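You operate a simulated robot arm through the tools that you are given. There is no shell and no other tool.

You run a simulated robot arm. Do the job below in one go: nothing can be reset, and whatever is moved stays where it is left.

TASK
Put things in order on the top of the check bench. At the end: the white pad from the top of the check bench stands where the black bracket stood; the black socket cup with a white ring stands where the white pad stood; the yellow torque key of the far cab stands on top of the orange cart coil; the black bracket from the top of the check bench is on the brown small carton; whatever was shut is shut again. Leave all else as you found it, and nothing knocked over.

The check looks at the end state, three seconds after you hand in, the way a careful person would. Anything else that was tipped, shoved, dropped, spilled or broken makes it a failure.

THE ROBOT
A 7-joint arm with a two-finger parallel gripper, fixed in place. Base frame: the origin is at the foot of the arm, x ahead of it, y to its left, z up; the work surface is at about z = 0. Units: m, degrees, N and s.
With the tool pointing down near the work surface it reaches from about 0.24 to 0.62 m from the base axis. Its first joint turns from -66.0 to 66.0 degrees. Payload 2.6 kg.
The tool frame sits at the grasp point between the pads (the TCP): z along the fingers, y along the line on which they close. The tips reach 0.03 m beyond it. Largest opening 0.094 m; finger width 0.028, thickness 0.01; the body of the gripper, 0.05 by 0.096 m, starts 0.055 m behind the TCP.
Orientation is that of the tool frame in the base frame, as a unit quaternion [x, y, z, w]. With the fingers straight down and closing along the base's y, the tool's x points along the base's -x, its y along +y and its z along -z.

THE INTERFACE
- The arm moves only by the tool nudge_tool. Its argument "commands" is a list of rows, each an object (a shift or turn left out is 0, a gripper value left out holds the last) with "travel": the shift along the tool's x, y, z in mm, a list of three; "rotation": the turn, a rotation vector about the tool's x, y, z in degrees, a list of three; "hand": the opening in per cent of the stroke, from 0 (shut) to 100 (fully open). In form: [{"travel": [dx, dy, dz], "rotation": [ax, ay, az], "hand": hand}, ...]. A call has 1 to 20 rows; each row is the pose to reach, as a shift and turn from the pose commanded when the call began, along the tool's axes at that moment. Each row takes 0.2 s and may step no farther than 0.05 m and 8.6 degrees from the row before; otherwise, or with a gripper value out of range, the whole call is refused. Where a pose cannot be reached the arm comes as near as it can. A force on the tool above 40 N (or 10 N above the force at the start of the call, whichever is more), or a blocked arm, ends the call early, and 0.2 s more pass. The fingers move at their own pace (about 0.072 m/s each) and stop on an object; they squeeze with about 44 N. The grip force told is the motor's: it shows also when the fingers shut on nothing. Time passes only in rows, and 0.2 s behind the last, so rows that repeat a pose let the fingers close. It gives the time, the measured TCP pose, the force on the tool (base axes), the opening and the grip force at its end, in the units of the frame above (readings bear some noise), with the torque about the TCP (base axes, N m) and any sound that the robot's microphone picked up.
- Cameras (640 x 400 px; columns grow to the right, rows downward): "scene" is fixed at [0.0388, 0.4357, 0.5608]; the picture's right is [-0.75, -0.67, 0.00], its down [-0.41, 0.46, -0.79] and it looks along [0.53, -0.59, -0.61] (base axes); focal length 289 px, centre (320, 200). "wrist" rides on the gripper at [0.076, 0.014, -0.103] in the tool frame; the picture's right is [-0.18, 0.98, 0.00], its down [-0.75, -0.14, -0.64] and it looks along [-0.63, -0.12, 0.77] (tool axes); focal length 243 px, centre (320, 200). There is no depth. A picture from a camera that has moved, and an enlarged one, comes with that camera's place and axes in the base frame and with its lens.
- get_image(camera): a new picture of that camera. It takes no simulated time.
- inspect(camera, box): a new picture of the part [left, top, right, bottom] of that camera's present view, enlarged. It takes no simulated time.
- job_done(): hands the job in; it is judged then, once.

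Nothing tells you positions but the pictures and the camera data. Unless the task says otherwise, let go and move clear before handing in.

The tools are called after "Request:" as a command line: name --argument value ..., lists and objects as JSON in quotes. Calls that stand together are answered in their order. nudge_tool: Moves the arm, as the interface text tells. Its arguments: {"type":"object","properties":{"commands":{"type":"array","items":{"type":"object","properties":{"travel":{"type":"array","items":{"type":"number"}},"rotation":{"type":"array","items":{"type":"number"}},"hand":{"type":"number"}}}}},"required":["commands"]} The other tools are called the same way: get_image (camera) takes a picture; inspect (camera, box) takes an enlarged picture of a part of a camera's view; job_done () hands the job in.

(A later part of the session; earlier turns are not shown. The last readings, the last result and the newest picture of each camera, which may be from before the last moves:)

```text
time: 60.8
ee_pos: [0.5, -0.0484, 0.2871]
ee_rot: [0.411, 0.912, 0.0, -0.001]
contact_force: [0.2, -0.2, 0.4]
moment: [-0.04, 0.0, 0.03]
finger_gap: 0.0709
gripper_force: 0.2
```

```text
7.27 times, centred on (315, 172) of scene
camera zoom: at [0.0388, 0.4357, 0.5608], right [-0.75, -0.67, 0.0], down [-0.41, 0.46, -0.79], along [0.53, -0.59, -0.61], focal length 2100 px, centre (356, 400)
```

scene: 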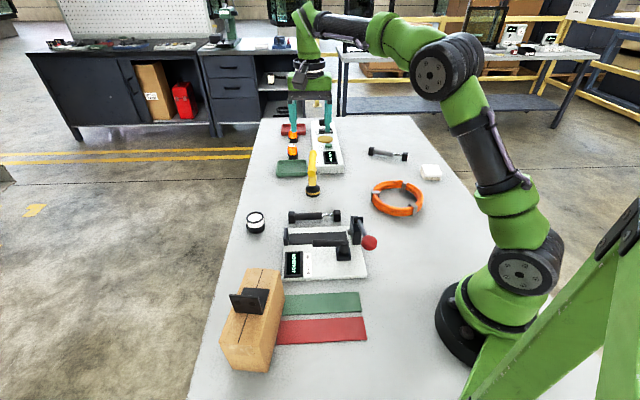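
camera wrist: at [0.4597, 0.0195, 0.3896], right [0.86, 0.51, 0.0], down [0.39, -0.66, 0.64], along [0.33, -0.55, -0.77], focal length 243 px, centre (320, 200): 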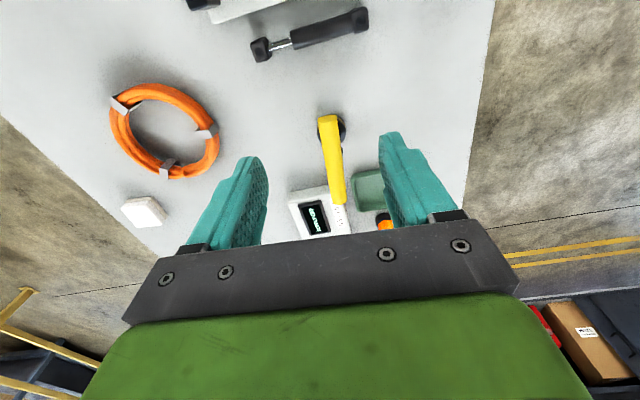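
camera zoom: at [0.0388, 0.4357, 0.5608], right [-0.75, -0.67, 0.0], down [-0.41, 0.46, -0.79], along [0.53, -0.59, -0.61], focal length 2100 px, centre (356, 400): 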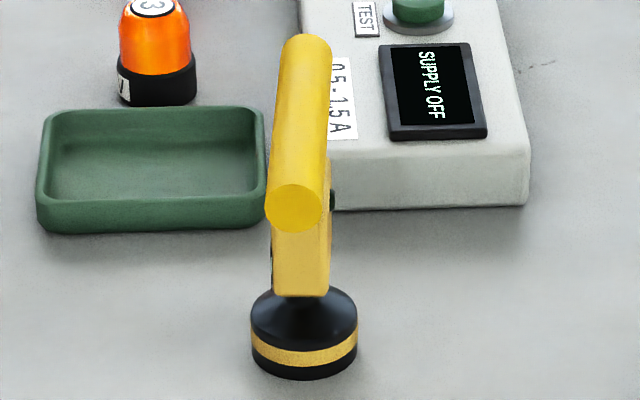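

The handle is about 23 mm thick with its axis at z ≈ 0.115, centred over the foot at (0.563, -0.116), and a small bolt sticks out of the block lower down. I'll move directly above the handle with the fingers straddling it and check alignment before lowering.

Request:
nudge_tool --commands '[{"travel": [-25, 0.5, 25]}, {"travel": [-50, 1, 50]}, {"travel": [-75, 1.5, 75]}, {"travel": [-93.4, 1.7, 90]}, {"travel": [-93.4, 1.7, 97]}, {"travel": [-93.4, 1.7, 97]}, {"travel": [-93.4, 1.7, 97]}]'

Request:
get_image --camera "wrist"

Request:
inspect --camera "scene" --box '[275, 110, 355, 200]'

Request:
inspect --camera "wrist" --box '[250, 20, 400, 240]'

```text
time: 62.4
ee_pos: [0.5625, -0.1158, 0.1896]
ee_rot: [0.411, 0.912, 0.0, -0.001]
contact_force: [0.2, 0.0, -0.4]
moment: [0.01, 0.0, 0.01]
finger_gap: 0.0704
gripper_force: 0.0
```

```text
taken
camera wrist: at [0.5226, -0.0491, 0.2918], right [0.86, 0.51, 0.0], down [0.39, -0.66, 0.64], along [0.33, -0.55, -0.77], focal length 243 px, centre (320, 200)
```

wrist: 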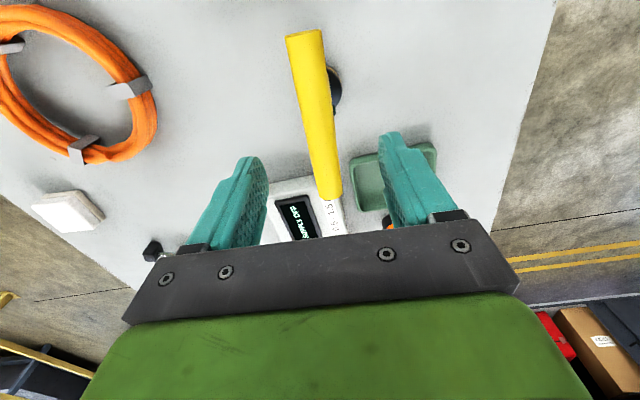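

```text
4.44 times, centred on (315, 155) of scene
camera zoom: at [0.0388, 0.4357, 0.5608], right [-0.75, -0.67, 0.0], down [-0.41, 0.46, -0.79], along [0.53, -0.59, -0.61], focal length 1284 px, centre (342, 400)
```

zoom: 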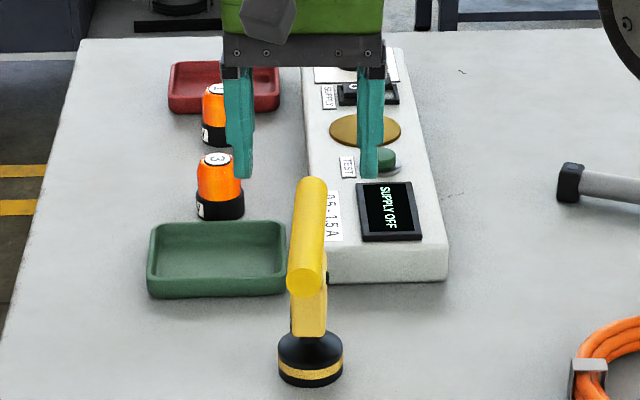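

```text
1.82 times, centred on (325, 130) of wrist
camera zoom: at [0.5226, -0.0491, 0.2918], right [0.86, 0.51, 0.0], down [0.39, -0.66, 0.64], along [0.33, -0.55, -0.77], focal length 441 px, centre (311, 327)
```

zoom: 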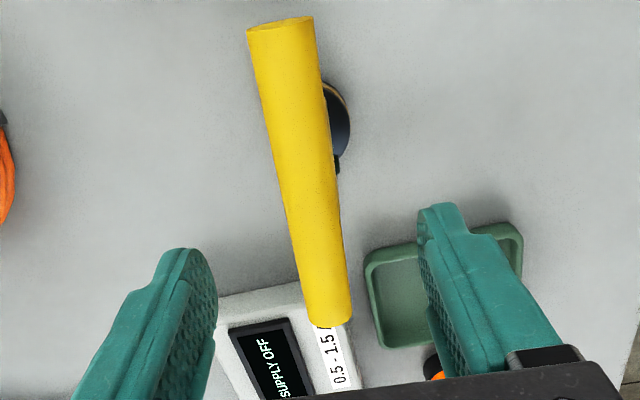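

The handle runs centrally between the fingers. I'll lower so the tips are at about z = 0.09, above the bolt, then close on the handle.

Request:
nudge_tool --commands '[{"travel": [-1, 0, 25]}, {"travel": [-1, 0, 50]}, {"travel": [-1, 0, 68]}, {"travel": [-1, 0, 68]}]'

Request:
get_image --camera "wrist"

Request:
inspect --camera "scene" --box '[275, 130, 355, 200]'

```text
time: 63.4
ee_pos: [0.5642, -0.1174, 0.1204]
ee_rot: [0.41, 0.912, 0.0, 0.001]
contact_force: [1.3, -0.4, 0.4]
moment: [0.0, 0.03, 0.0]
finger_gap: 0.0706
gripper_force: 0.1
```

```text
taken
camera wrist: at [0.5232, -0.0504, 0.2237], right [0.86, 0.51, 0.0], down [0.39, -0.66, 0.64], along [0.33, -0.55, -0.77], focal length 243 px, centre (320, 200)
```

wrist: 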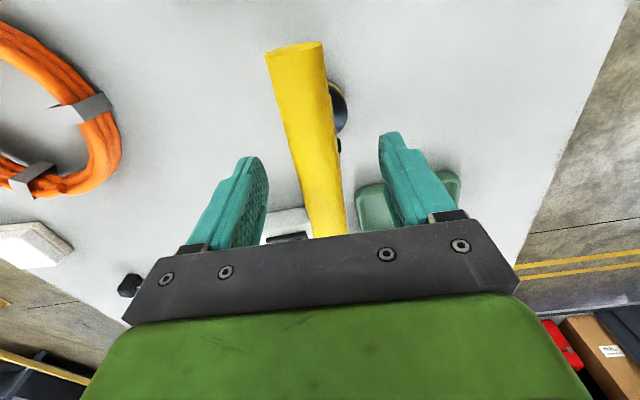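

```text
5.71 times, centred on (315, 165) of scene
camera zoom: at [0.0388, 0.4357, 0.5608], right [-0.75, -0.67, 0.0], down [-0.41, 0.46, -0.79], along [0.53, -0.59, -0.61], focal length 1650 px, centre (349, 400)
```

zoom: 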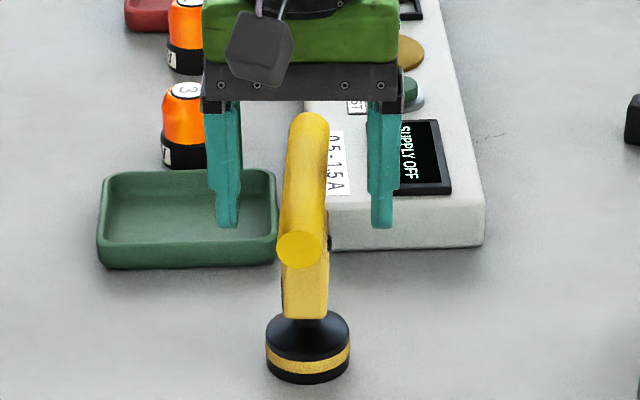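

The fingers straddle the handle evenly and nothing is touching. I'll close gently.

Request:
nudge_tool --commands '[{"hand": 55}, {"hand": 40}, {"hand": 30}, {"hand": 0}, {"hand": 0}, {"hand": 0}, {"hand": 0}]'

Request:
get_image --camera "wrist"

Request:
inspect --camera "scene" --box '[275, 130, 355, 200]'

```text
time: 65.0
ee_pos: [0.5634, -0.1162, 0.1201]
ee_rot: [0.411, 0.912, 0.0, 0.0]
contact_force: [-2.0, -0.4, 0.9]
moment: [-0.04, 0.02, -0.04]
finger_gap: 0.0252
gripper_force: 44.1
```

```text
taken
camera wrist: at [0.5232, -0.0505, 0.224], right [0.86, 0.51, 0.0], down [0.39, -0.66, 0.64], along [0.33, -0.55, -0.77], focal length 243 px, centre (320, 200)
```

wrist: 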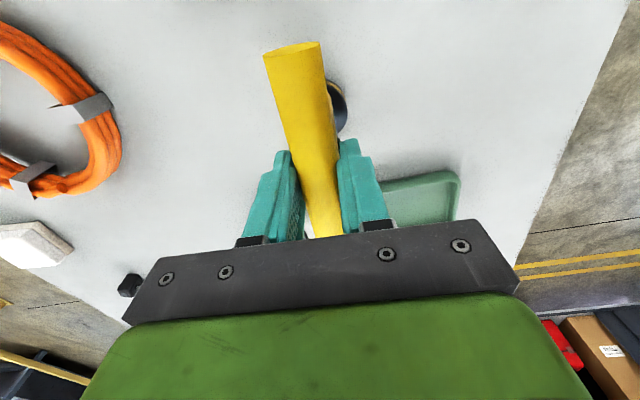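

```text
5.71 times, centred on (315, 165) of scene
camera zoom: at [0.0388, 0.4357, 0.5608], right [-0.75, -0.67, 0.0], down [-0.41, 0.46, -0.79], along [0.53, -0.59, -0.61], focal length 1650 px, centre (349, 400)
```

zoom: 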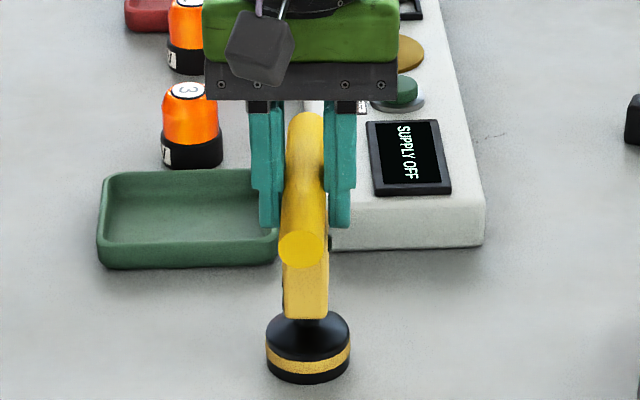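

The key is gripped at 25 mm. I'll lift it straight up 8 cm and check how it hangs.

Request:
nudge_tool --commands '[{"travel": [0, 0, -5], "hand": 0}, {"travel": [0, 0, -20]}, {"travel": [0, 0, -45]}, {"travel": [0, 0, -70]}, {"travel": [0, 0, -80]}, {"travel": [0, 0, -80]}]'

Request:
get_image --camera "wrist"

Request:
inspect --camera "scene" --box '[265, 100, 355, 200]'

```text
time: 66.4
ee_pos: [0.5608, -0.1163, 0.2007]
ee_rot: [0.41, 0.912, 0.001, 0.0]
contact_force: [0.6, 0.0, -3.5]
moment: [0.03, 0.03, 0.02]
finger_gap: 0.0247
gripper_force: 44.6
```

```text
taken
camera wrist: at [0.5223, -0.0494, 0.3041], right [0.86, 0.51, 0.0], down [0.39, -0.66, 0.64], along [0.33, -0.55, -0.77], focal length 243 px, centre (320, 200)
```

wrist: 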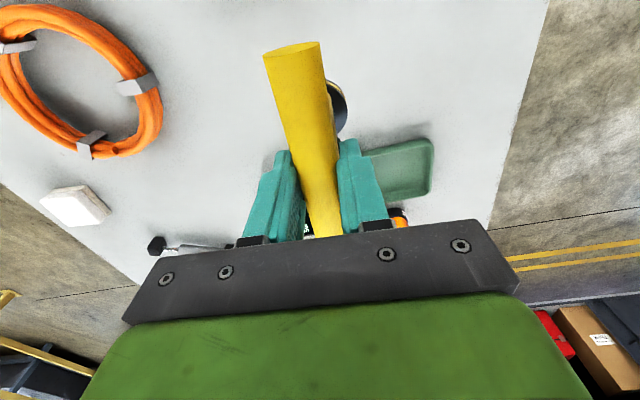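

```text
4.00 times, centred on (310, 150) of scene
camera zoom: at [0.0389, 0.4357, 0.5608], right [-0.75, -0.67, 0.0], down [-0.41, 0.46, -0.79], along [0.53, -0.59, -0.61], focal length 1155 px, centre (360, 400)
```

zoom: 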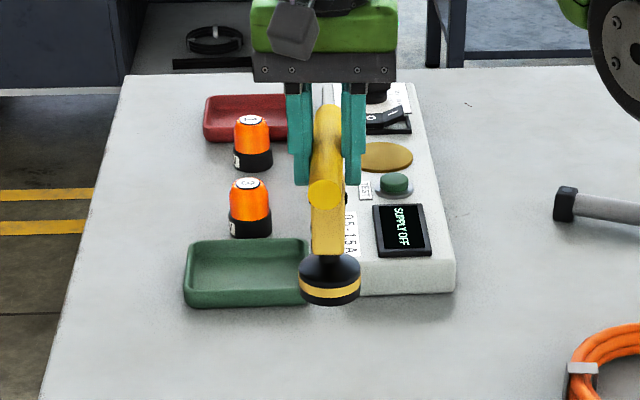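

The key hangs upright. I'll carry it over to the coil clip nearest the robot, turning the closing line across the clip's narrow side.

Request:
nudge_tool --commands '[{"travel": [11, -32, -3], "rotation": [0, 0, -3.2]}, {"travel": [23, -65, -6], "rotation": [0, 0, -6.3]}, {"travel": [35, -98, -10], "rotation": [0, 0, -9.4]}, {"travel": [46, -131, -10], "rotation": [0, 0, -12.6]}, {"travel": [58, -164, -10], "rotation": [0, 0, -15.7]}, {"travel": [69, -196, -10], "rotation": [0, 0, -18.9]}, {"travel": [81, -229, -10], "rotation": [0, 0, -22]}, {"travel": [92, -262, -10], "rotation": [0, 0, -25.2]}, {"travel": [103.8, -294.7, -10], "rotation": [0, 0, -28.3]}, {"travel": [103.8, -294.7, -10], "rotation": [0, 0, -28.3]}, {"travel": [103.8, -294.7, -10], "rotation": [0, 0, -28.3]}]'

Request:
get_image --camera "wrist"

Request:
inspect --camera "scene" --box '[350, 120, 470, 230]'

Request:
inspect --camera "wrist" --box '[220, 20, 420, 180]'

```text
time: 68.8
ee_pos: [0.2744, -0.2326, 0.2112]
ee_rot: [0.174, 0.985, 0.001, -0.001]
contact_force: [-0.1, 0.4, -3.8]
moment: [-0.03, -0.01, 0.0]
finger_gap: 0.0243
gripper_force: 43.6
```

```text
taken
camera wrist: at [0.2077, -0.1926, 0.3141], right [0.51, 0.86, 0.0], down [0.66, -0.39, 0.64], along [0.55, -0.33, -0.77], focal length 243 px, centre (320, 200)
```

wrist: 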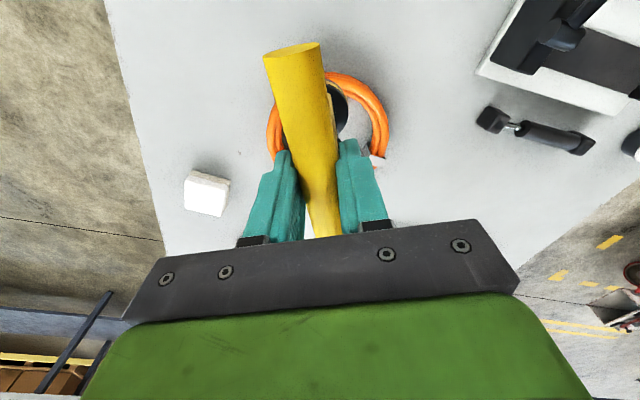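

```text
3.64 times, centred on (410, 175) of scene
camera zoom: at [0.0388, 0.4357, 0.5608], right [-0.75, -0.67, 0.0], down [-0.41, 0.46, -0.79], along [0.53, -0.59, -0.61], focal length 1050 px, centre (-7, 291)
```

zoom: 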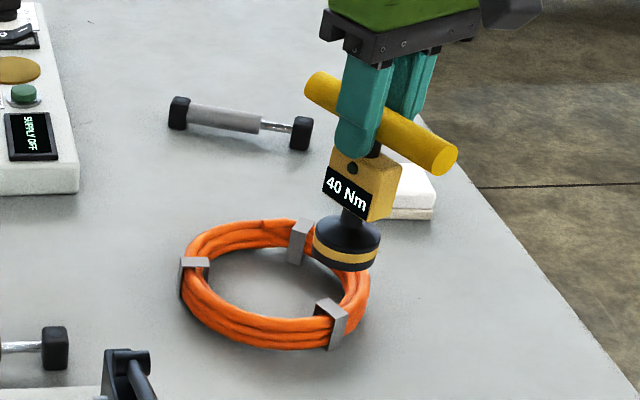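

```text
2.50 times, centred on (320, 100) of wrist
camera zoom: at [0.2077, -0.1926, 0.3141], right [0.51, 0.86, 0.0], down [0.66, -0.39, 0.64], along [0.55, -0.33, -0.77], focal length 606 px, centre (320, 450)
```

zoom: 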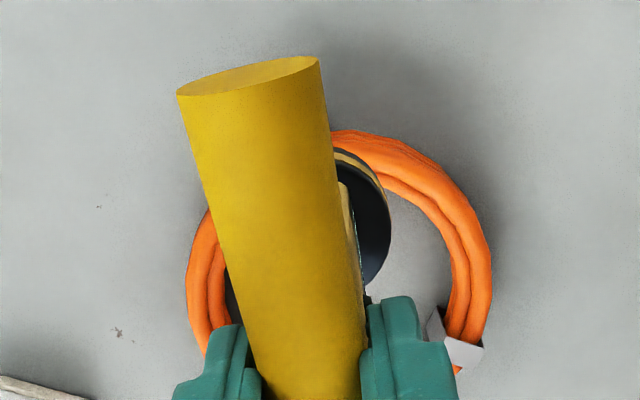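

The foot hangs right under the tool, and the clip lies almost straight below it. I'll nudge about 2 mm, lower to roughly 2 cm above the clip, and check again.

Request:
nudge_tool --commands '[{"travel": [1.3, -1.9, 0]}, {"travel": [1.3, -1.9, 15]}, {"travel": [1.3, -1.9, 30]}, {"travel": [1.3, -1.9, 36]}, {"travel": [1.3, -1.9, 36]}]'

Request:
inspect --camera "scene" --box '[365, 165, 435, 225]'

Request:
inspect --camera "wrist" --box '[240, 60, 420, 200]'

```text
time: 70.0
ee_pos: [0.2706, -0.2353, 0.1753]
ee_rot: [0.176, 0.984, 0.0, 0.0]
contact_force: [0.3, 0.3, -3.1]
moment: [0.0, -0.01, -0.01]
finger_gap: 0.0246
gripper_force: 44.2
```

```text
6.67 times, centred on (400, 195) of scene
camera zoom: at [0.0388, 0.4357, 0.5608], right [-0.75, -0.67, 0.0], down [-0.41, 0.46, -0.79], along [0.53, -0.59, -0.61], focal length 1926 px, centre (-213, 233)
```

zoom: 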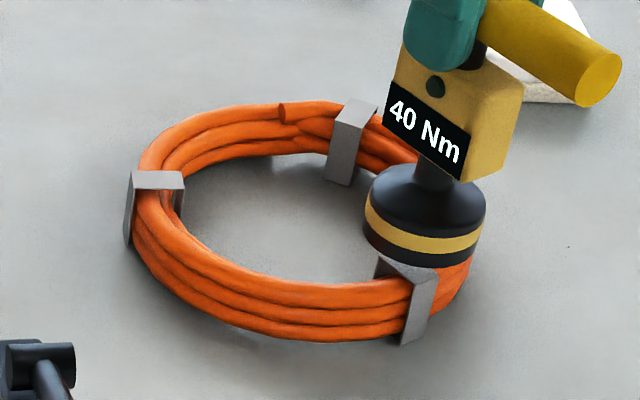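

```text
2.86 times, centred on (330, 130) of wrist
camera zoom: at [0.2053, -0.1948, 0.2776], right [0.51, 0.86, 0.0], down [0.66, -0.39, 0.64], along [0.55, -0.33, -0.77], focal length 693 px, centre (291, 400)
```

zoom: 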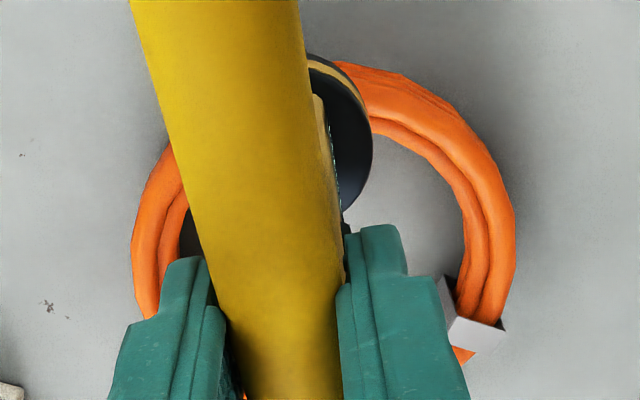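

Request:
inspect --camera "wrist" --box '[370, 140, 430, 200]'

Request:
inspect --camera "scene" --box '[395, 190, 425, 222]'

```text
6.67 times, centred on (400, 170) of wrist
camera zoom: at [0.2053, -0.1948, 0.2776], right [0.51, 0.86, 0.0], down [0.66, -0.39, 0.64], along [0.55, -0.33, -0.77], focal length 1618 px, centre (-213, 400)
```

zoom: 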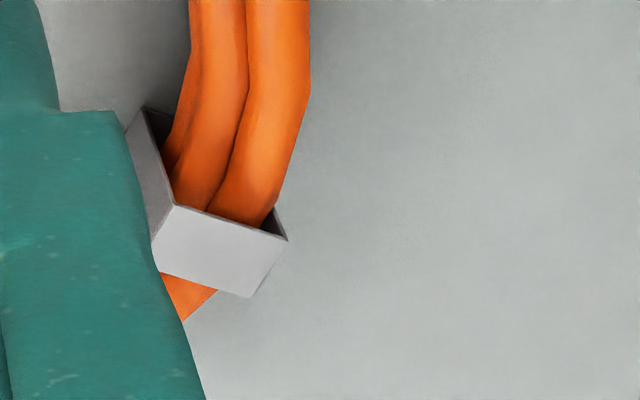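

```text
12.50 times, centred on (410, 206) of scene
camera zoom: at [0.0388, 0.4357, 0.5608], right [-0.75, -0.67, 0.0], down [-0.41, 0.46, -0.79], along [0.53, -0.59, -0.61], focal length 3610 px, centre (-805, 125)
```

zoom: 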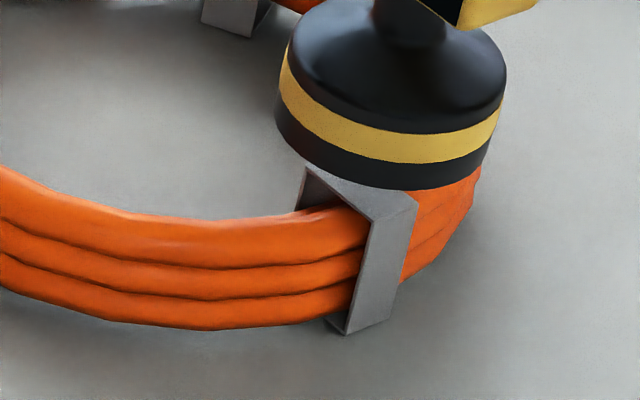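

The foot is within about 2 mm of being centred over the clip. I'll correct by 1 mm and 1.8 mm and lower to just above contact.

Request:
nudge_tool --commands '[{"travel": [-1, 1.8, 0]}, {"travel": [-1, 1.8, 8]}, {"travel": [-1, 1.8, 14]}, {"travel": [-1, 1.8, 16]}, {"travel": [-1, 1.8, 16]}]'

Request:
inspect --camera "scene" --box '[390, 185, 430, 225]'

```text
time: 71.2
ee_pos: [0.2735, -0.2337, 0.1578]
ee_rot: [0.175, 0.985, 0.001, 0.0]
contact_force: [0.3, 0.2, -4.0]
moment: [-0.04, -0.01, -0.02]
finger_gap: 0.0243
gripper_force: 44.6
```

```text
10.00 times, centred on (410, 205) of scene
camera zoom: at [0.0388, 0.4357, 0.5608], right [-0.75, -0.67, 0.0], down [-0.41, 0.46, -0.79], along [0.53, -0.59, -0.61], focal length 2888 px, centre (-580, 150)
```

zoom: 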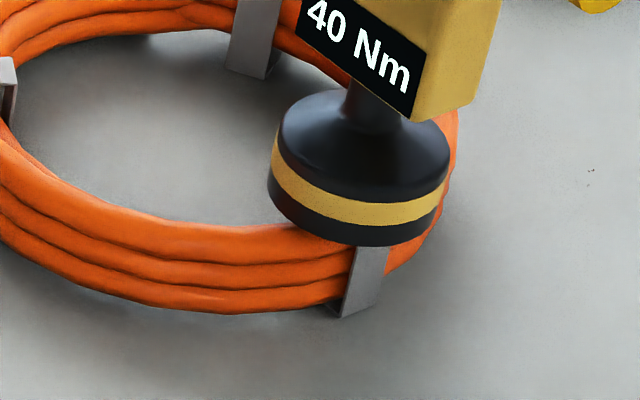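

The foot is right above the clip. I'll lower in small steps, watching the force.

Request:
nudge_tool --commands '[{"travel": [0, 0, 1]}, {"travel": [0, 0, 1.5]}, {"travel": [0, 0, 1.5]}]'

```text
time: 72.0
ee_pos: [0.2727, -0.2337, 0.1568]
ee_rot: [0.176, 0.984, 0.001, 0.0]
contact_force: [0.6, 0.4, -3.4]
moment: [-0.01, 0.0, 0.01]
finger_gap: 0.0237
gripper_force: 44.3
```

Request:
nudge_tool --commands '[{"travel": [0, 0, 0.7]}, {"travel": [0, 0, 1.2]}, {"travel": [0, 0, 1.2]}]'

```text
time: 72.8
ee_pos: [0.2732, -0.233, 0.1569]
ee_rot: [0.175, 0.985, 0.001, 0.001]
contact_force: [-2.5, 2.6, 6.5]
moment: [0.09, 0.3, -0.13]
finger_gap: 0.0239
gripper_force: 44.1
```

Contact made, about 10 N above the hanging weight. I'll look for tilt and ease off half a millimetre before letting go.

Request:
nudge_tool --commands '[{"travel": [0, 0, -0.4]}, {"travel": [0, 0, -0.4]}]'

Request:
inspect --camera "scene" --box '[390, 185, 430, 225]'

Request:
inspect --camera "scene" --box '[360, 130, 450, 220]'

Request:
inspect --camera "wrist" --box '[240, 40, 420, 200]'

```text
time: 73.4
ee_pos: [0.2742, -0.2336, 0.1557]
ee_rot: [0.176, 0.984, -0.001, 0.0]
contact_force: [-2.1, 3.3, 11.5]
moment: [0.1, 0.37, -0.06]
finger_gap: 0.0236
gripper_force: 44.3
```

```text
10.00 times, centred on (410, 205) of scene
camera zoom: at [0.0388, 0.4357, 0.5608], right [-0.75, -0.67, 0.0], down [-0.41, 0.46, -0.79], along [0.53, -0.59, -0.61], focal length 2888 px, centre (-580, 150)
```

zoom: 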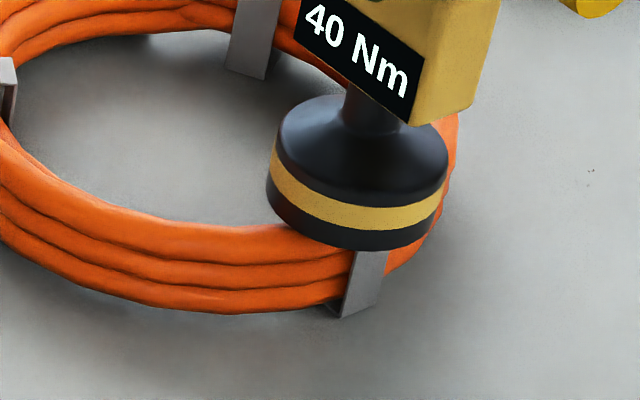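

```text
4.44 times, centred on (405, 175) of scene
camera zoom: at [0.0388, 0.4357, 0.5608], right [-0.75, -0.67, 0.0], down [-0.41, 0.46, -0.79], along [0.53, -0.59, -0.61], focal length 1284 px, centre (-58, 311)
```

zoom: 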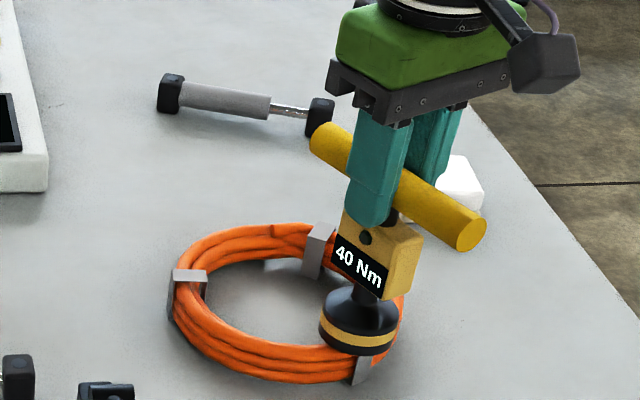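

```text
2.50 times, centred on (330, 120) of wrist
camera zoom: at [0.2069, -0.1936, 0.2601], right [0.51, 0.86, 0.0], down [0.66, -0.39, 0.64], along [0.55, -0.33, -0.77], focal length 606 px, centre (295, 400)
```

zoom: 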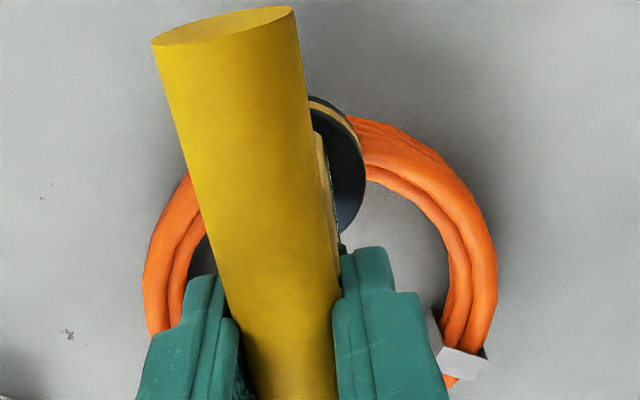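

Request:
nudge_tool --commands '[{"travel": [0, 0, -0.6]}, {"travel": [0, 0, -0.8]}, {"travel": [0, 0, -0.8]}, {"travel": [0, 0, -0.8]}]'

Request:
inspect --camera "scene" --box '[385, 175, 430, 220]'

```text
time: 74.4
ee_pos: [0.2734, -0.2342, 0.1566]
ee_rot: [0.176, 0.984, 0.0, 0.0]
contact_force: [0.7, 4.6, 10.2]
moment: [0.18, 0.11, -0.04]
finger_gap: 0.0233
gripper_force: 43.9
```

```text
8.89 times, centred on (408, 198) of scene
camera zoom: at [0.0388, 0.4357, 0.5608], right [-0.75, -0.67, 0.0], down [-0.41, 0.46, -0.79], along [0.53, -0.59, -0.61], focal length 2567 px, centre (-458, 222)
```

zoom: 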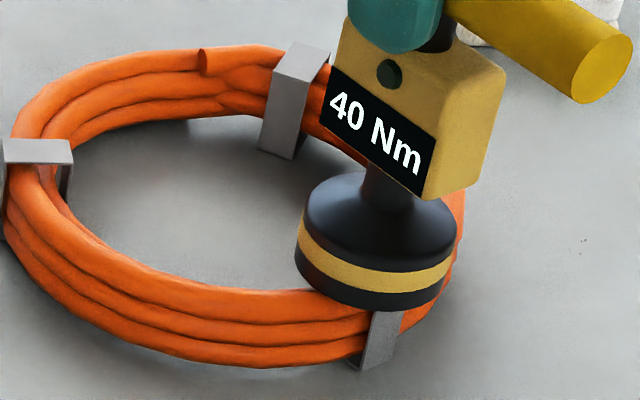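

Request:
nudge_tool --commands '[{"travel": [0, 0, -0.5]}, {"travel": [0, 0, -1]}, {"travel": [0, 0, -1]}, {"travel": [0, 0, -1]}]'

Request:
inspect --camera "scene" --box '[385, 175, 430, 220]'

```text
time: 75.4
ee_pos: [0.2723, -0.2348, 0.1564]
ee_rot: [0.175, 0.984, 0.0, -0.001]
contact_force: [-0.1, -0.1, -4.0]
moment: [-0.04, -0.01, -0.02]
finger_gap: 0.0231
gripper_force: 44.0
```

```text
8.89 times, centred on (408, 198) of scene
camera zoom: at [0.0388, 0.4357, 0.5608], right [-0.75, -0.67, 0.0], down [-0.41, 0.46, -0.79], along [0.53, -0.59, -0.61], focal length 2567 px, centre (-458, 222)
```

zoom: 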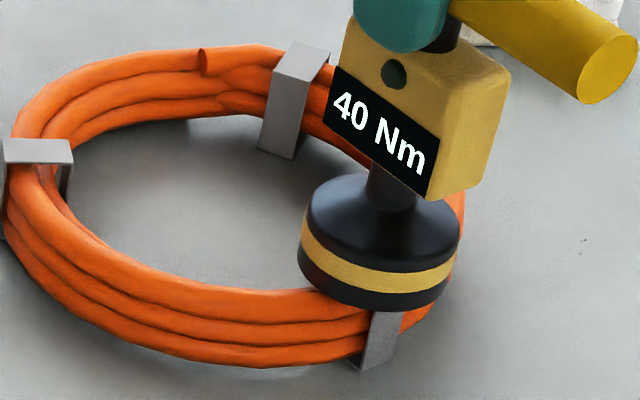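

The touch-down force came from the edge of the foot on the robot's right side, so the cable may stand higher than the clip there. The key is hanging free again. I'll raise it and study that part of the coil before deciding.

Request:
nudge_tool --commands '[{"travel": [0, 0, -20]}, {"travel": [0, 0, -45]}, {"travel": [0, 0, -60]}, {"travel": [0, 0, -60]}]'

Request:
inspect --camera "scene" --box '[395, 175, 430, 220]'

Request:
inspect --camera "scene" --box '[370, 120, 450, 220]'

Request:
get_image --camera "wrist"

```text
time: 76.4
ee_pos: [0.2732, -0.2355, 0.2189]
ee_rot: [0.176, 0.984, 0.001, 0.0]
contact_force: [0.1, 0.1, -3.5]
moment: [0.02, 0.01, -0.03]
finger_gap: 0.0228
gripper_force: 44.0
```

```text
8.89 times, centred on (412, 198) of scene
camera zoom: at [0.0388, 0.4357, 0.5608], right [-0.75, -0.67, 0.0], down [-0.41, 0.46, -0.79], along [0.53, -0.59, -0.61], focal length 2567 px, centre (-502, 222)
```

zoom: 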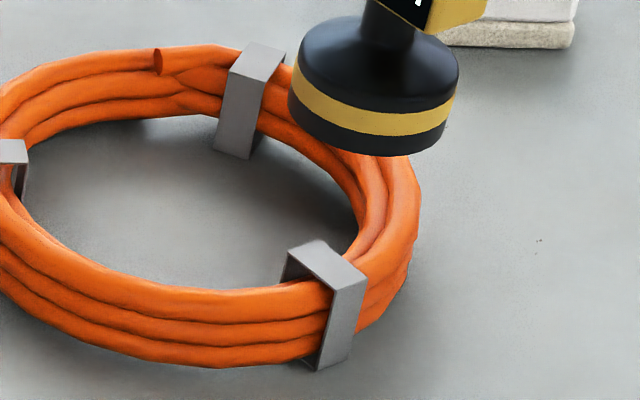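

```text
4.00 times, centred on (410, 170) of scene
camera zoom: at [0.0388, 0.4357, 0.5608], right [-0.75, -0.67, 0.0], down [-0.41, 0.46, -0.79], along [0.53, -0.59, -0.61], focal length 1155 px, centre (-40, 320)
```

zoom: 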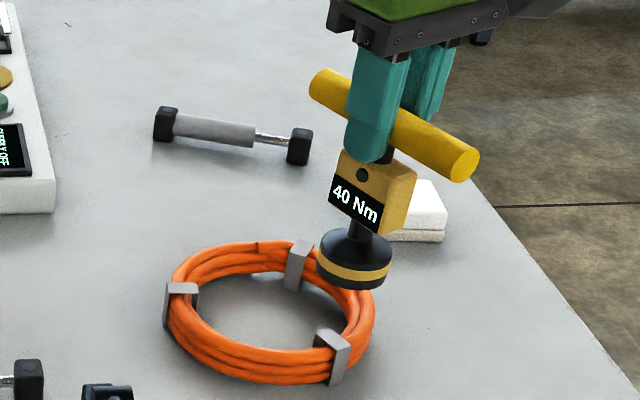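

```text
taken
camera wrist: at [0.206, -0.1952, 0.3221], right [0.51, 0.86, 0.0], down [0.66, -0.39, 0.64], along [0.55, -0.33, -0.77], focal length 243 px, centre (320, 200)
```

wrist: 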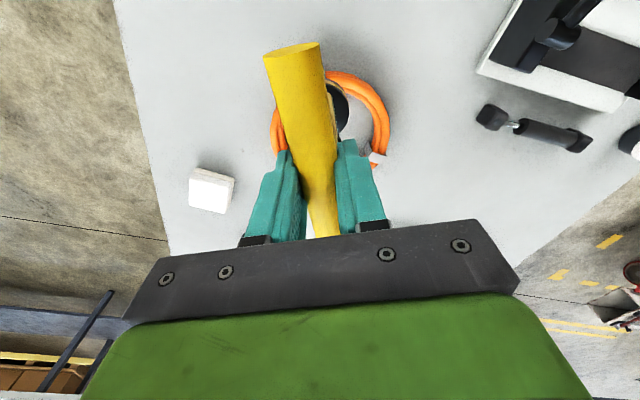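

The clip top is clearly visible again and the foot hangs directly over it. I'll go back down to just above it and approach in very fine steps, so I can read the load point from the torque.

Request:
nudge_tool --commands '[{"travel": [0.5, 1, 15]}, {"travel": [0.5, 1, 35]}, {"travel": [0.5, 1, 52]}, {"travel": [0.5, 1, 59]}, {"travel": [0.5, 1, 59]}, {"travel": [0.5, 1, 59]}]'

Request:
nudge_tool --commands '[{"travel": [0, 0, 0.6]}, {"travel": [0, 0, 0.6]}, {"travel": [0, 0, 0.6]}, {"travel": [0, 0, 0.6]}]'

```text
time: 77.8
ee_pos: [0.2738, -0.2333, 0.1592]
ee_rot: [0.175, 0.985, 0.0, 0.0]
contact_force: [0.3, -0.2, -3.7]
moment: [-0.01, 0.02, 0.02]
finger_gap: 0.0227
gripper_force: 44.1
```

```text
time: 78.8
ee_pos: [0.2732, -0.2325, 0.1588]
ee_rot: [0.176, 0.984, 0.001, 0.0]
contact_force: [0.6, 0.6, -3.2]
moment: [0.0, 0.02, 0.01]
finger_gap: 0.0224
gripper_force: 44.3
```

Request:
nudge_tool --commands '[{"travel": [0, 0, 0.6]}, {"travel": [0, 0, 1.0]}, {"travel": [0, 0, 1.0]}]'

Request:
inspect --camera "scene" --box '[385, 175, 430, 220]'

```text
time: 79.6
ee_pos: [0.2727, -0.2336, 0.1585]
ee_rot: [0.176, 0.984, 0.0, 0.0]
contact_force: [-1.9, 2.4, 8.4]
moment: [-0.01, 0.23, -0.05]
finger_gap: 0.0223
gripper_force: 44.3
```

```text
8.89 times, centred on (408, 198) of scene
camera zoom: at [0.0388, 0.4357, 0.5608], right [-0.75, -0.67, 0.0], down [-0.41, 0.46, -0.79], along [0.53, -0.59, -0.61], focal length 2567 px, centre (-458, 222)
```

zoom: 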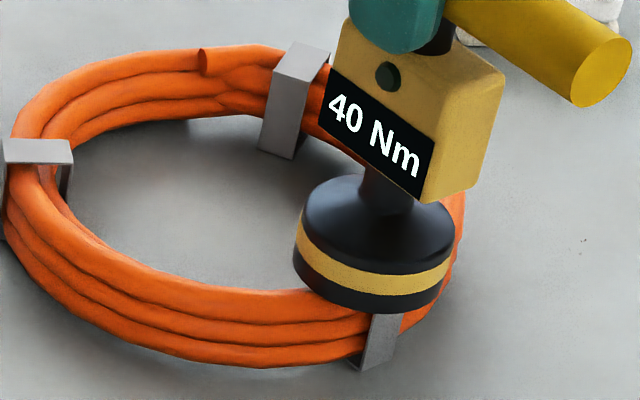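

Request:
inspect --camera "scene" --box '[398, 172, 426, 212]'

Request:
inspect --camera "scene" --box '[398, 198, 428, 218]'

```text
10.00 times, centred on (412, 192) of scene
camera zoom: at [0.0388, 0.4357, 0.5608], right [-0.75, -0.67, 0.0], down [-0.41, 0.46, -0.79], along [0.53, -0.59, -0.61], focal length 2888 px, centre (-600, 280)
```

zoom: 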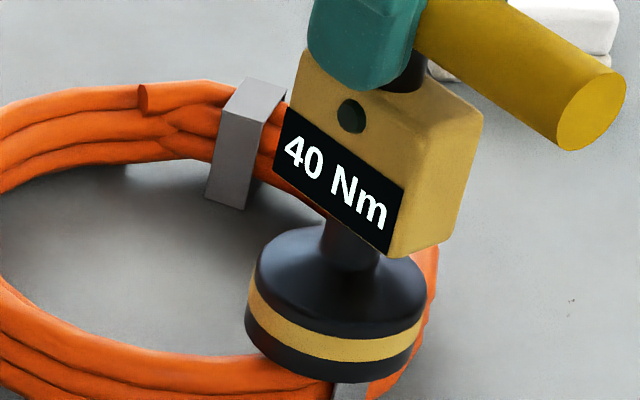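

```text
16.00 times, centred on (413, 208) of scene
camera zoom: at [0.0388, 0.4357, 0.5608], right [-0.75, -0.67, 0.0], down [-0.41, 0.46, -0.79], along [0.53, -0.59, -0.61], focal length 4621 px, centre (-1168, 72)
```

zoom: 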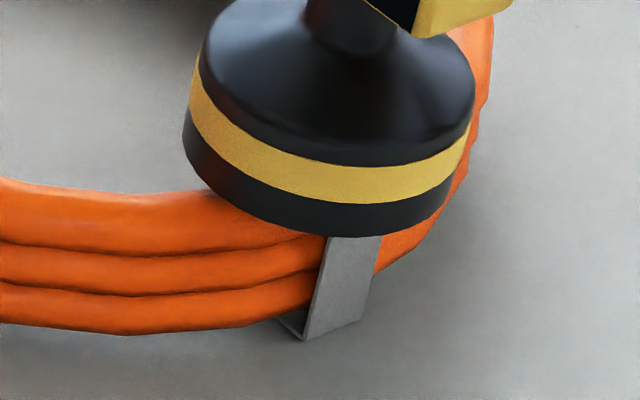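

The rim outline fits a level foot seated at z ≈ 0.035 over the clip. I'll unload a little and open the fingers by only about 2 mm a side, keeping them as a guard, to see whether the key stands by itself.

Request:
nudge_tool --commands '[{"travel": [0, 0, -0.6]}, {"travel": [0, 0, -0.6]}, {"travel": [0, 0, -0.6], "hand": 27}, {"travel": [0, 0, -0.6], "hand": 28}]'

Request:
inspect --camera "scene" --box '[385, 160, 440, 220]'

Request:
inspect --camera "wrist" --box '[240, 20, 420, 240]'

```text
time: 80.6
ee_pos: [0.2737, -0.2323, 0.1588]
ee_rot: [0.175, 0.985, 0.001, 0.001]
contact_force: [0.1, -0.2, 0.0]
moment: [0.04, -0.03, -0.01]
finger_gap: 0.0263
gripper_force: 0.1
```

```text
6.67 times, centred on (412, 190) of scene
camera zoom: at [0.0388, 0.4357, 0.5608], right [-0.75, -0.67, 0.0], down [-0.41, 0.46, -0.79], along [0.53, -0.59, -0.61], focal length 1926 px, centre (-297, 267)
```

zoom: 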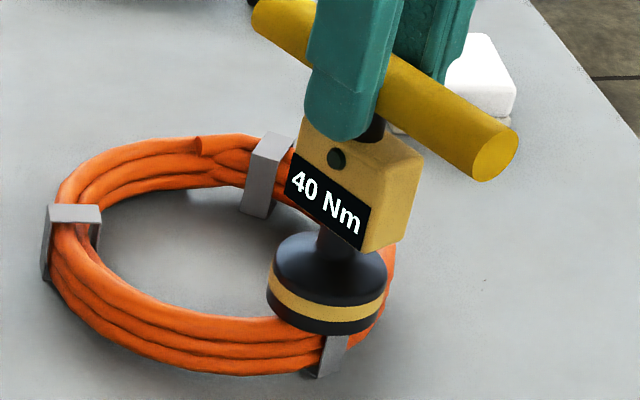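

```text
1.82 times, centred on (330, 130) of wrist
camera zoom: at [0.2067, -0.1927, 0.2611], right [0.51, 0.86, 0.0], down [0.66, -0.39, 0.64], along [0.55, -0.33, -0.77], focal length 441 px, centre (302, 327)
```

zoom: 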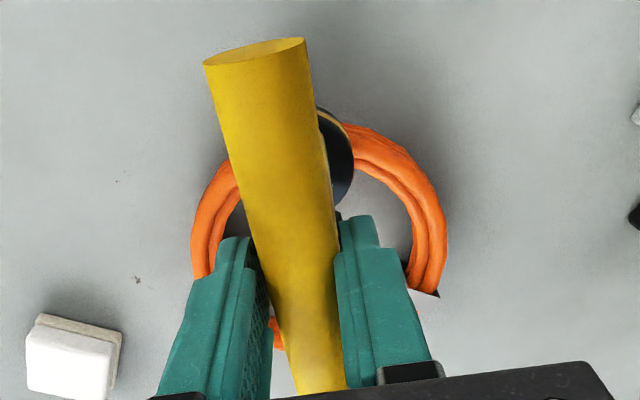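

The tool now carries no weight and the key appears to stand. I'll wait a moment with the guard in place and look for drift.

Request:
nudge_tool --commands '[{"hand": 28}, {"hand": 28}, {"hand": 28}]'

Request:
inspect --camera "scene" --box '[385, 160, 440, 220]'

Request:
inspect --camera "wrist" --box '[270, 120, 370, 240]'

Request:
inspect --camera "scene" --box '[398, 198, 428, 218]'

```text
time: 81.4
ee_pos: [0.2734, -0.2332, 0.1584]
ee_rot: [0.175, 0.985, 0.0, 0.001]
contact_force: [-0.2, 0.2, -0.2]
moment: [-0.01, -0.02, -0.01]
finger_gap: 0.0264
gripper_force: 0.0
```

```text
6.67 times, centred on (412, 190) of scene
camera zoom: at [0.0388, 0.4357, 0.5608], right [-0.75, -0.67, 0.0], down [-0.41, 0.46, -0.79], along [0.53, -0.59, -0.61], focal length 1926 px, centre (-297, 267)
```

zoom: 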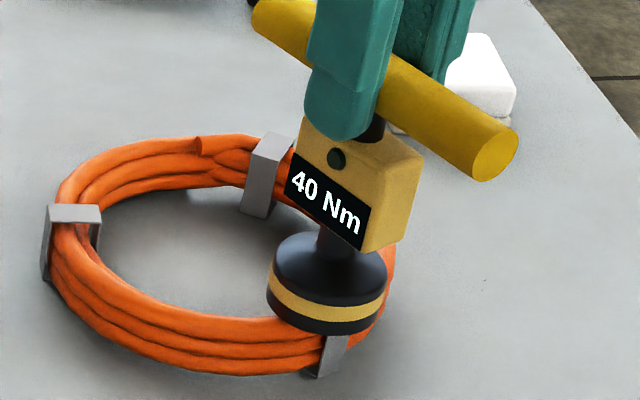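

```text
3.33 times, centred on (320, 180) of wrist
camera zoom: at [0.2067, -0.1927, 0.2612], right [0.51, 0.86, 0.0], down [0.66, -0.39, 0.64], along [0.55, -0.33, -0.77], focal length 809 px, centre (320, 267)
```

zoom: 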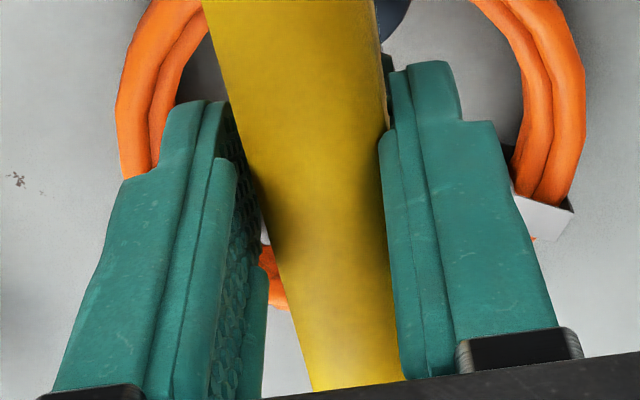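

```text
16.00 times, centred on (413, 208) of scene
camera zoom: at [0.0388, 0.4357, 0.5608], right [-0.75, -0.67, 0.0], down [-0.41, 0.46, -0.79], along [0.53, -0.59, -0.61], focal length 4621 px, centre (-1168, 72)
```

zoom: 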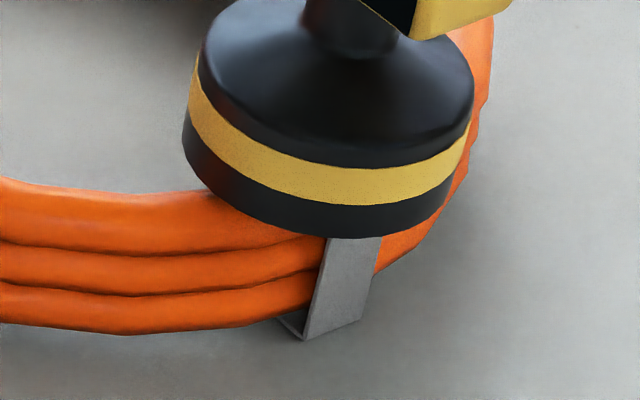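

No drift at all. I'll open a few millimetres more and compare again.

Request:
nudge_tool --commands '[{"hand": 33}, {"hand": 36}]'

Request:
inspect --camera "scene" --box '[385, 160, 440, 220]'

Request:
inspect --camera "wrist" --box '[270, 120, 370, 240]'

```text
time: 82.0
ee_pos: [0.2741, -0.2327, 0.158]
ee_rot: [0.176, 0.984, 0.001, 0.001]
contact_force: [1.5, 0.1, 0.1]
moment: [0.0, -0.04, -0.05]
finger_gap: 0.0337
gripper_force: 0.0
```

```text
6.67 times, centred on (412, 190) of scene
camera zoom: at [0.0388, 0.4357, 0.5608], right [-0.75, -0.67, 0.0], down [-0.41, 0.46, -0.79], along [0.53, -0.59, -0.61], focal length 1926 px, centre (-297, 267)
```

zoom: 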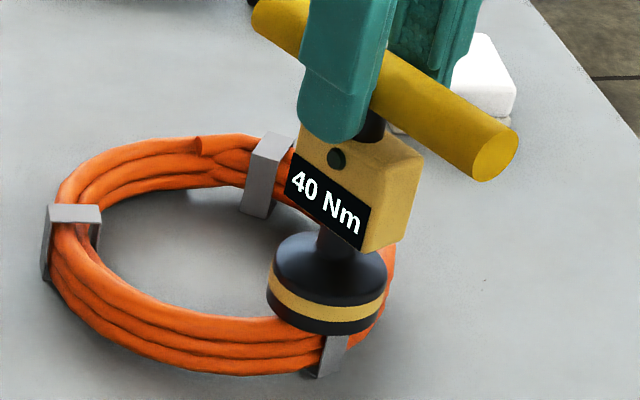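

```text
3.33 times, centred on (320, 180) of wrist
camera zoom: at [0.2067, -0.1927, 0.2612], right [0.51, 0.86, 0.0], down [0.66, -0.39, 0.64], along [0.55, -0.33, -0.77], focal length 809 px, centre (320, 267)
```

zoom: 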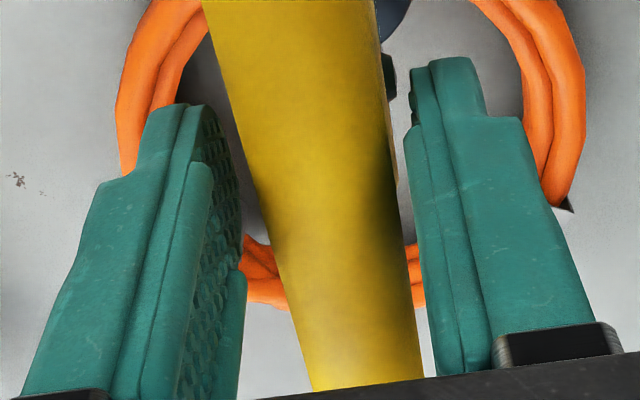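

The key stands free, with clear gaps on both sides of the handle. I'll open wider, pause, and rise straight up.

Request:
nudge_tool --commands '[{"hand": 50}, {"hand": 65}, {"hand": 70}, {"hand": 70}, {"hand": 70}]'

Request:
inspect --camera "scene" --box '[385, 160, 440, 220]'

Request:
inspect --camera "wrist" --box '[240, 20, 420, 240]'

```text
time: 83.2
ee_pos: [0.2735, -0.2323, 0.1575]
ee_rot: [0.174, 0.985, 0.0, 0.0]
contact_force: [0.2, 0.8, 0.8]
moment: [-0.02, 0.01, 0.02]
finger_gap: 0.0658
gripper_force: 0.0
```

```text
6.67 times, centred on (412, 190) of scene
camera zoom: at [0.0388, 0.4357, 0.5608], right [-0.75, -0.67, 0.0], down [-0.41, 0.46, -0.79], along [0.53, -0.59, -0.61], focal length 1926 px, centre (-297, 267)
```

zoom: 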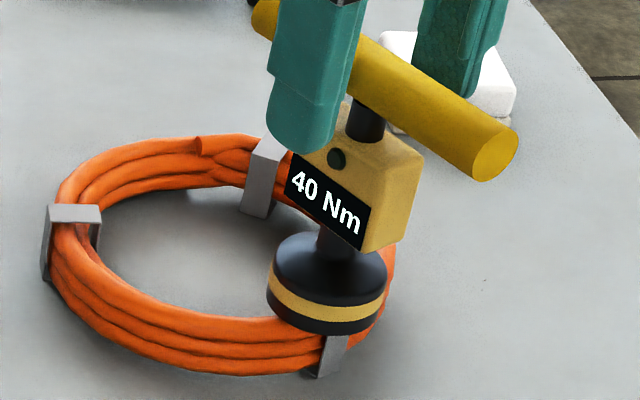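

```text
1.82 times, centred on (330, 130) of wrist
camera zoom: at [0.2067, -0.1927, 0.2612], right [0.51, 0.86, 0.0], down [0.66, -0.39, 0.64], along [0.55, -0.33, -0.77], focal length 441 px, centre (302, 327)
```

zoom: 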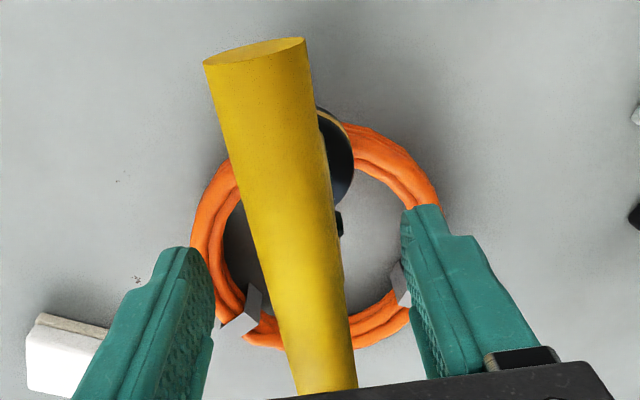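

It's fully released and steady. I'll rise straight up and move clear.

Request:
nudge_tool --commands '[{"travel": [0, 0, -15]}, {"travel": [0, 0, -35]}, {"travel": [0, 0, -65]}, {"travel": [0, 0, -100]}, {"travel": [0, 0, -135]}, {"travel": [0, 0, -135]}]'

Request:
get_image --camera "scene"

Request:
inspect --camera "scene" --box '[350, 130, 450, 225]'

Request:
get_image --camera "wrist"

```text
time: 84.6
ee_pos: [0.2714, -0.2316, 0.2947]
ee_rot: [0.176, 0.984, 0.0, 0.0]
contact_force: [-0.4, 0.5, -0.5]
moment: [0.01, -0.03, 0.02]
finger_gap: 0.0661
gripper_force: 0.0
```

```text
taken
```

scene: 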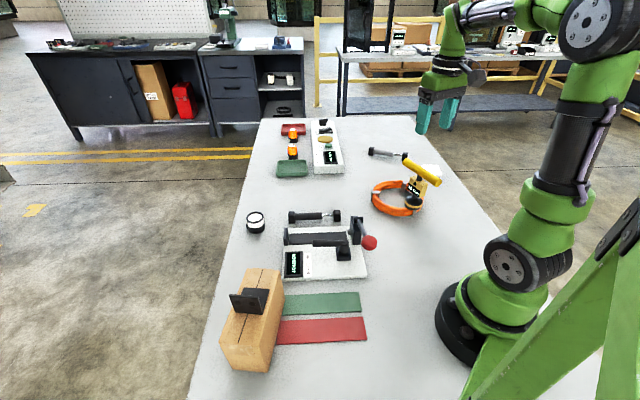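

```text
4.21 times, centred on (400, 178) of scene
camera zoom: at [0.0388, 0.4357, 0.5608], right [-0.75, -0.67, 0.0], down [-0.41, 0.46, -0.79], along [0.53, -0.59, -0.61], focal length 1216 px, centre (-17, 295)
```

zoom: 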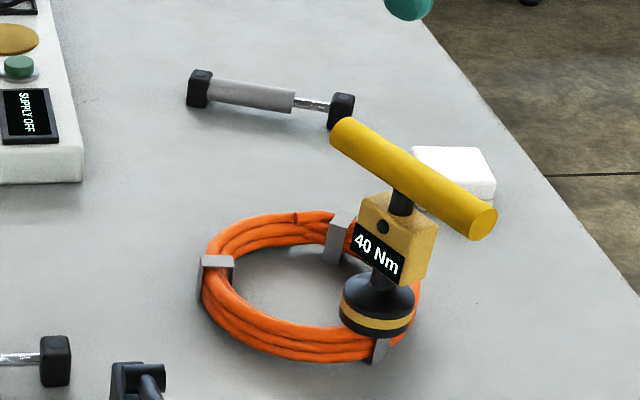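

```text
taken
camera wrist: at [0.2054, -0.1925, 0.398], right [0.51, 0.86, 0.0], down [0.66, -0.39, 0.64], along [0.55, -0.33, -0.77], focal length 243 px, centre (320, 200)
```

wrist: 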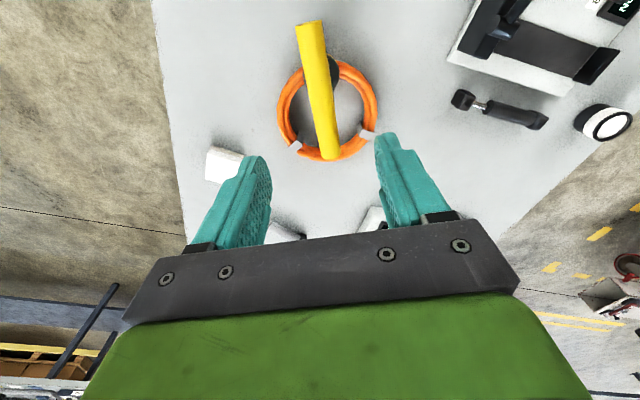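

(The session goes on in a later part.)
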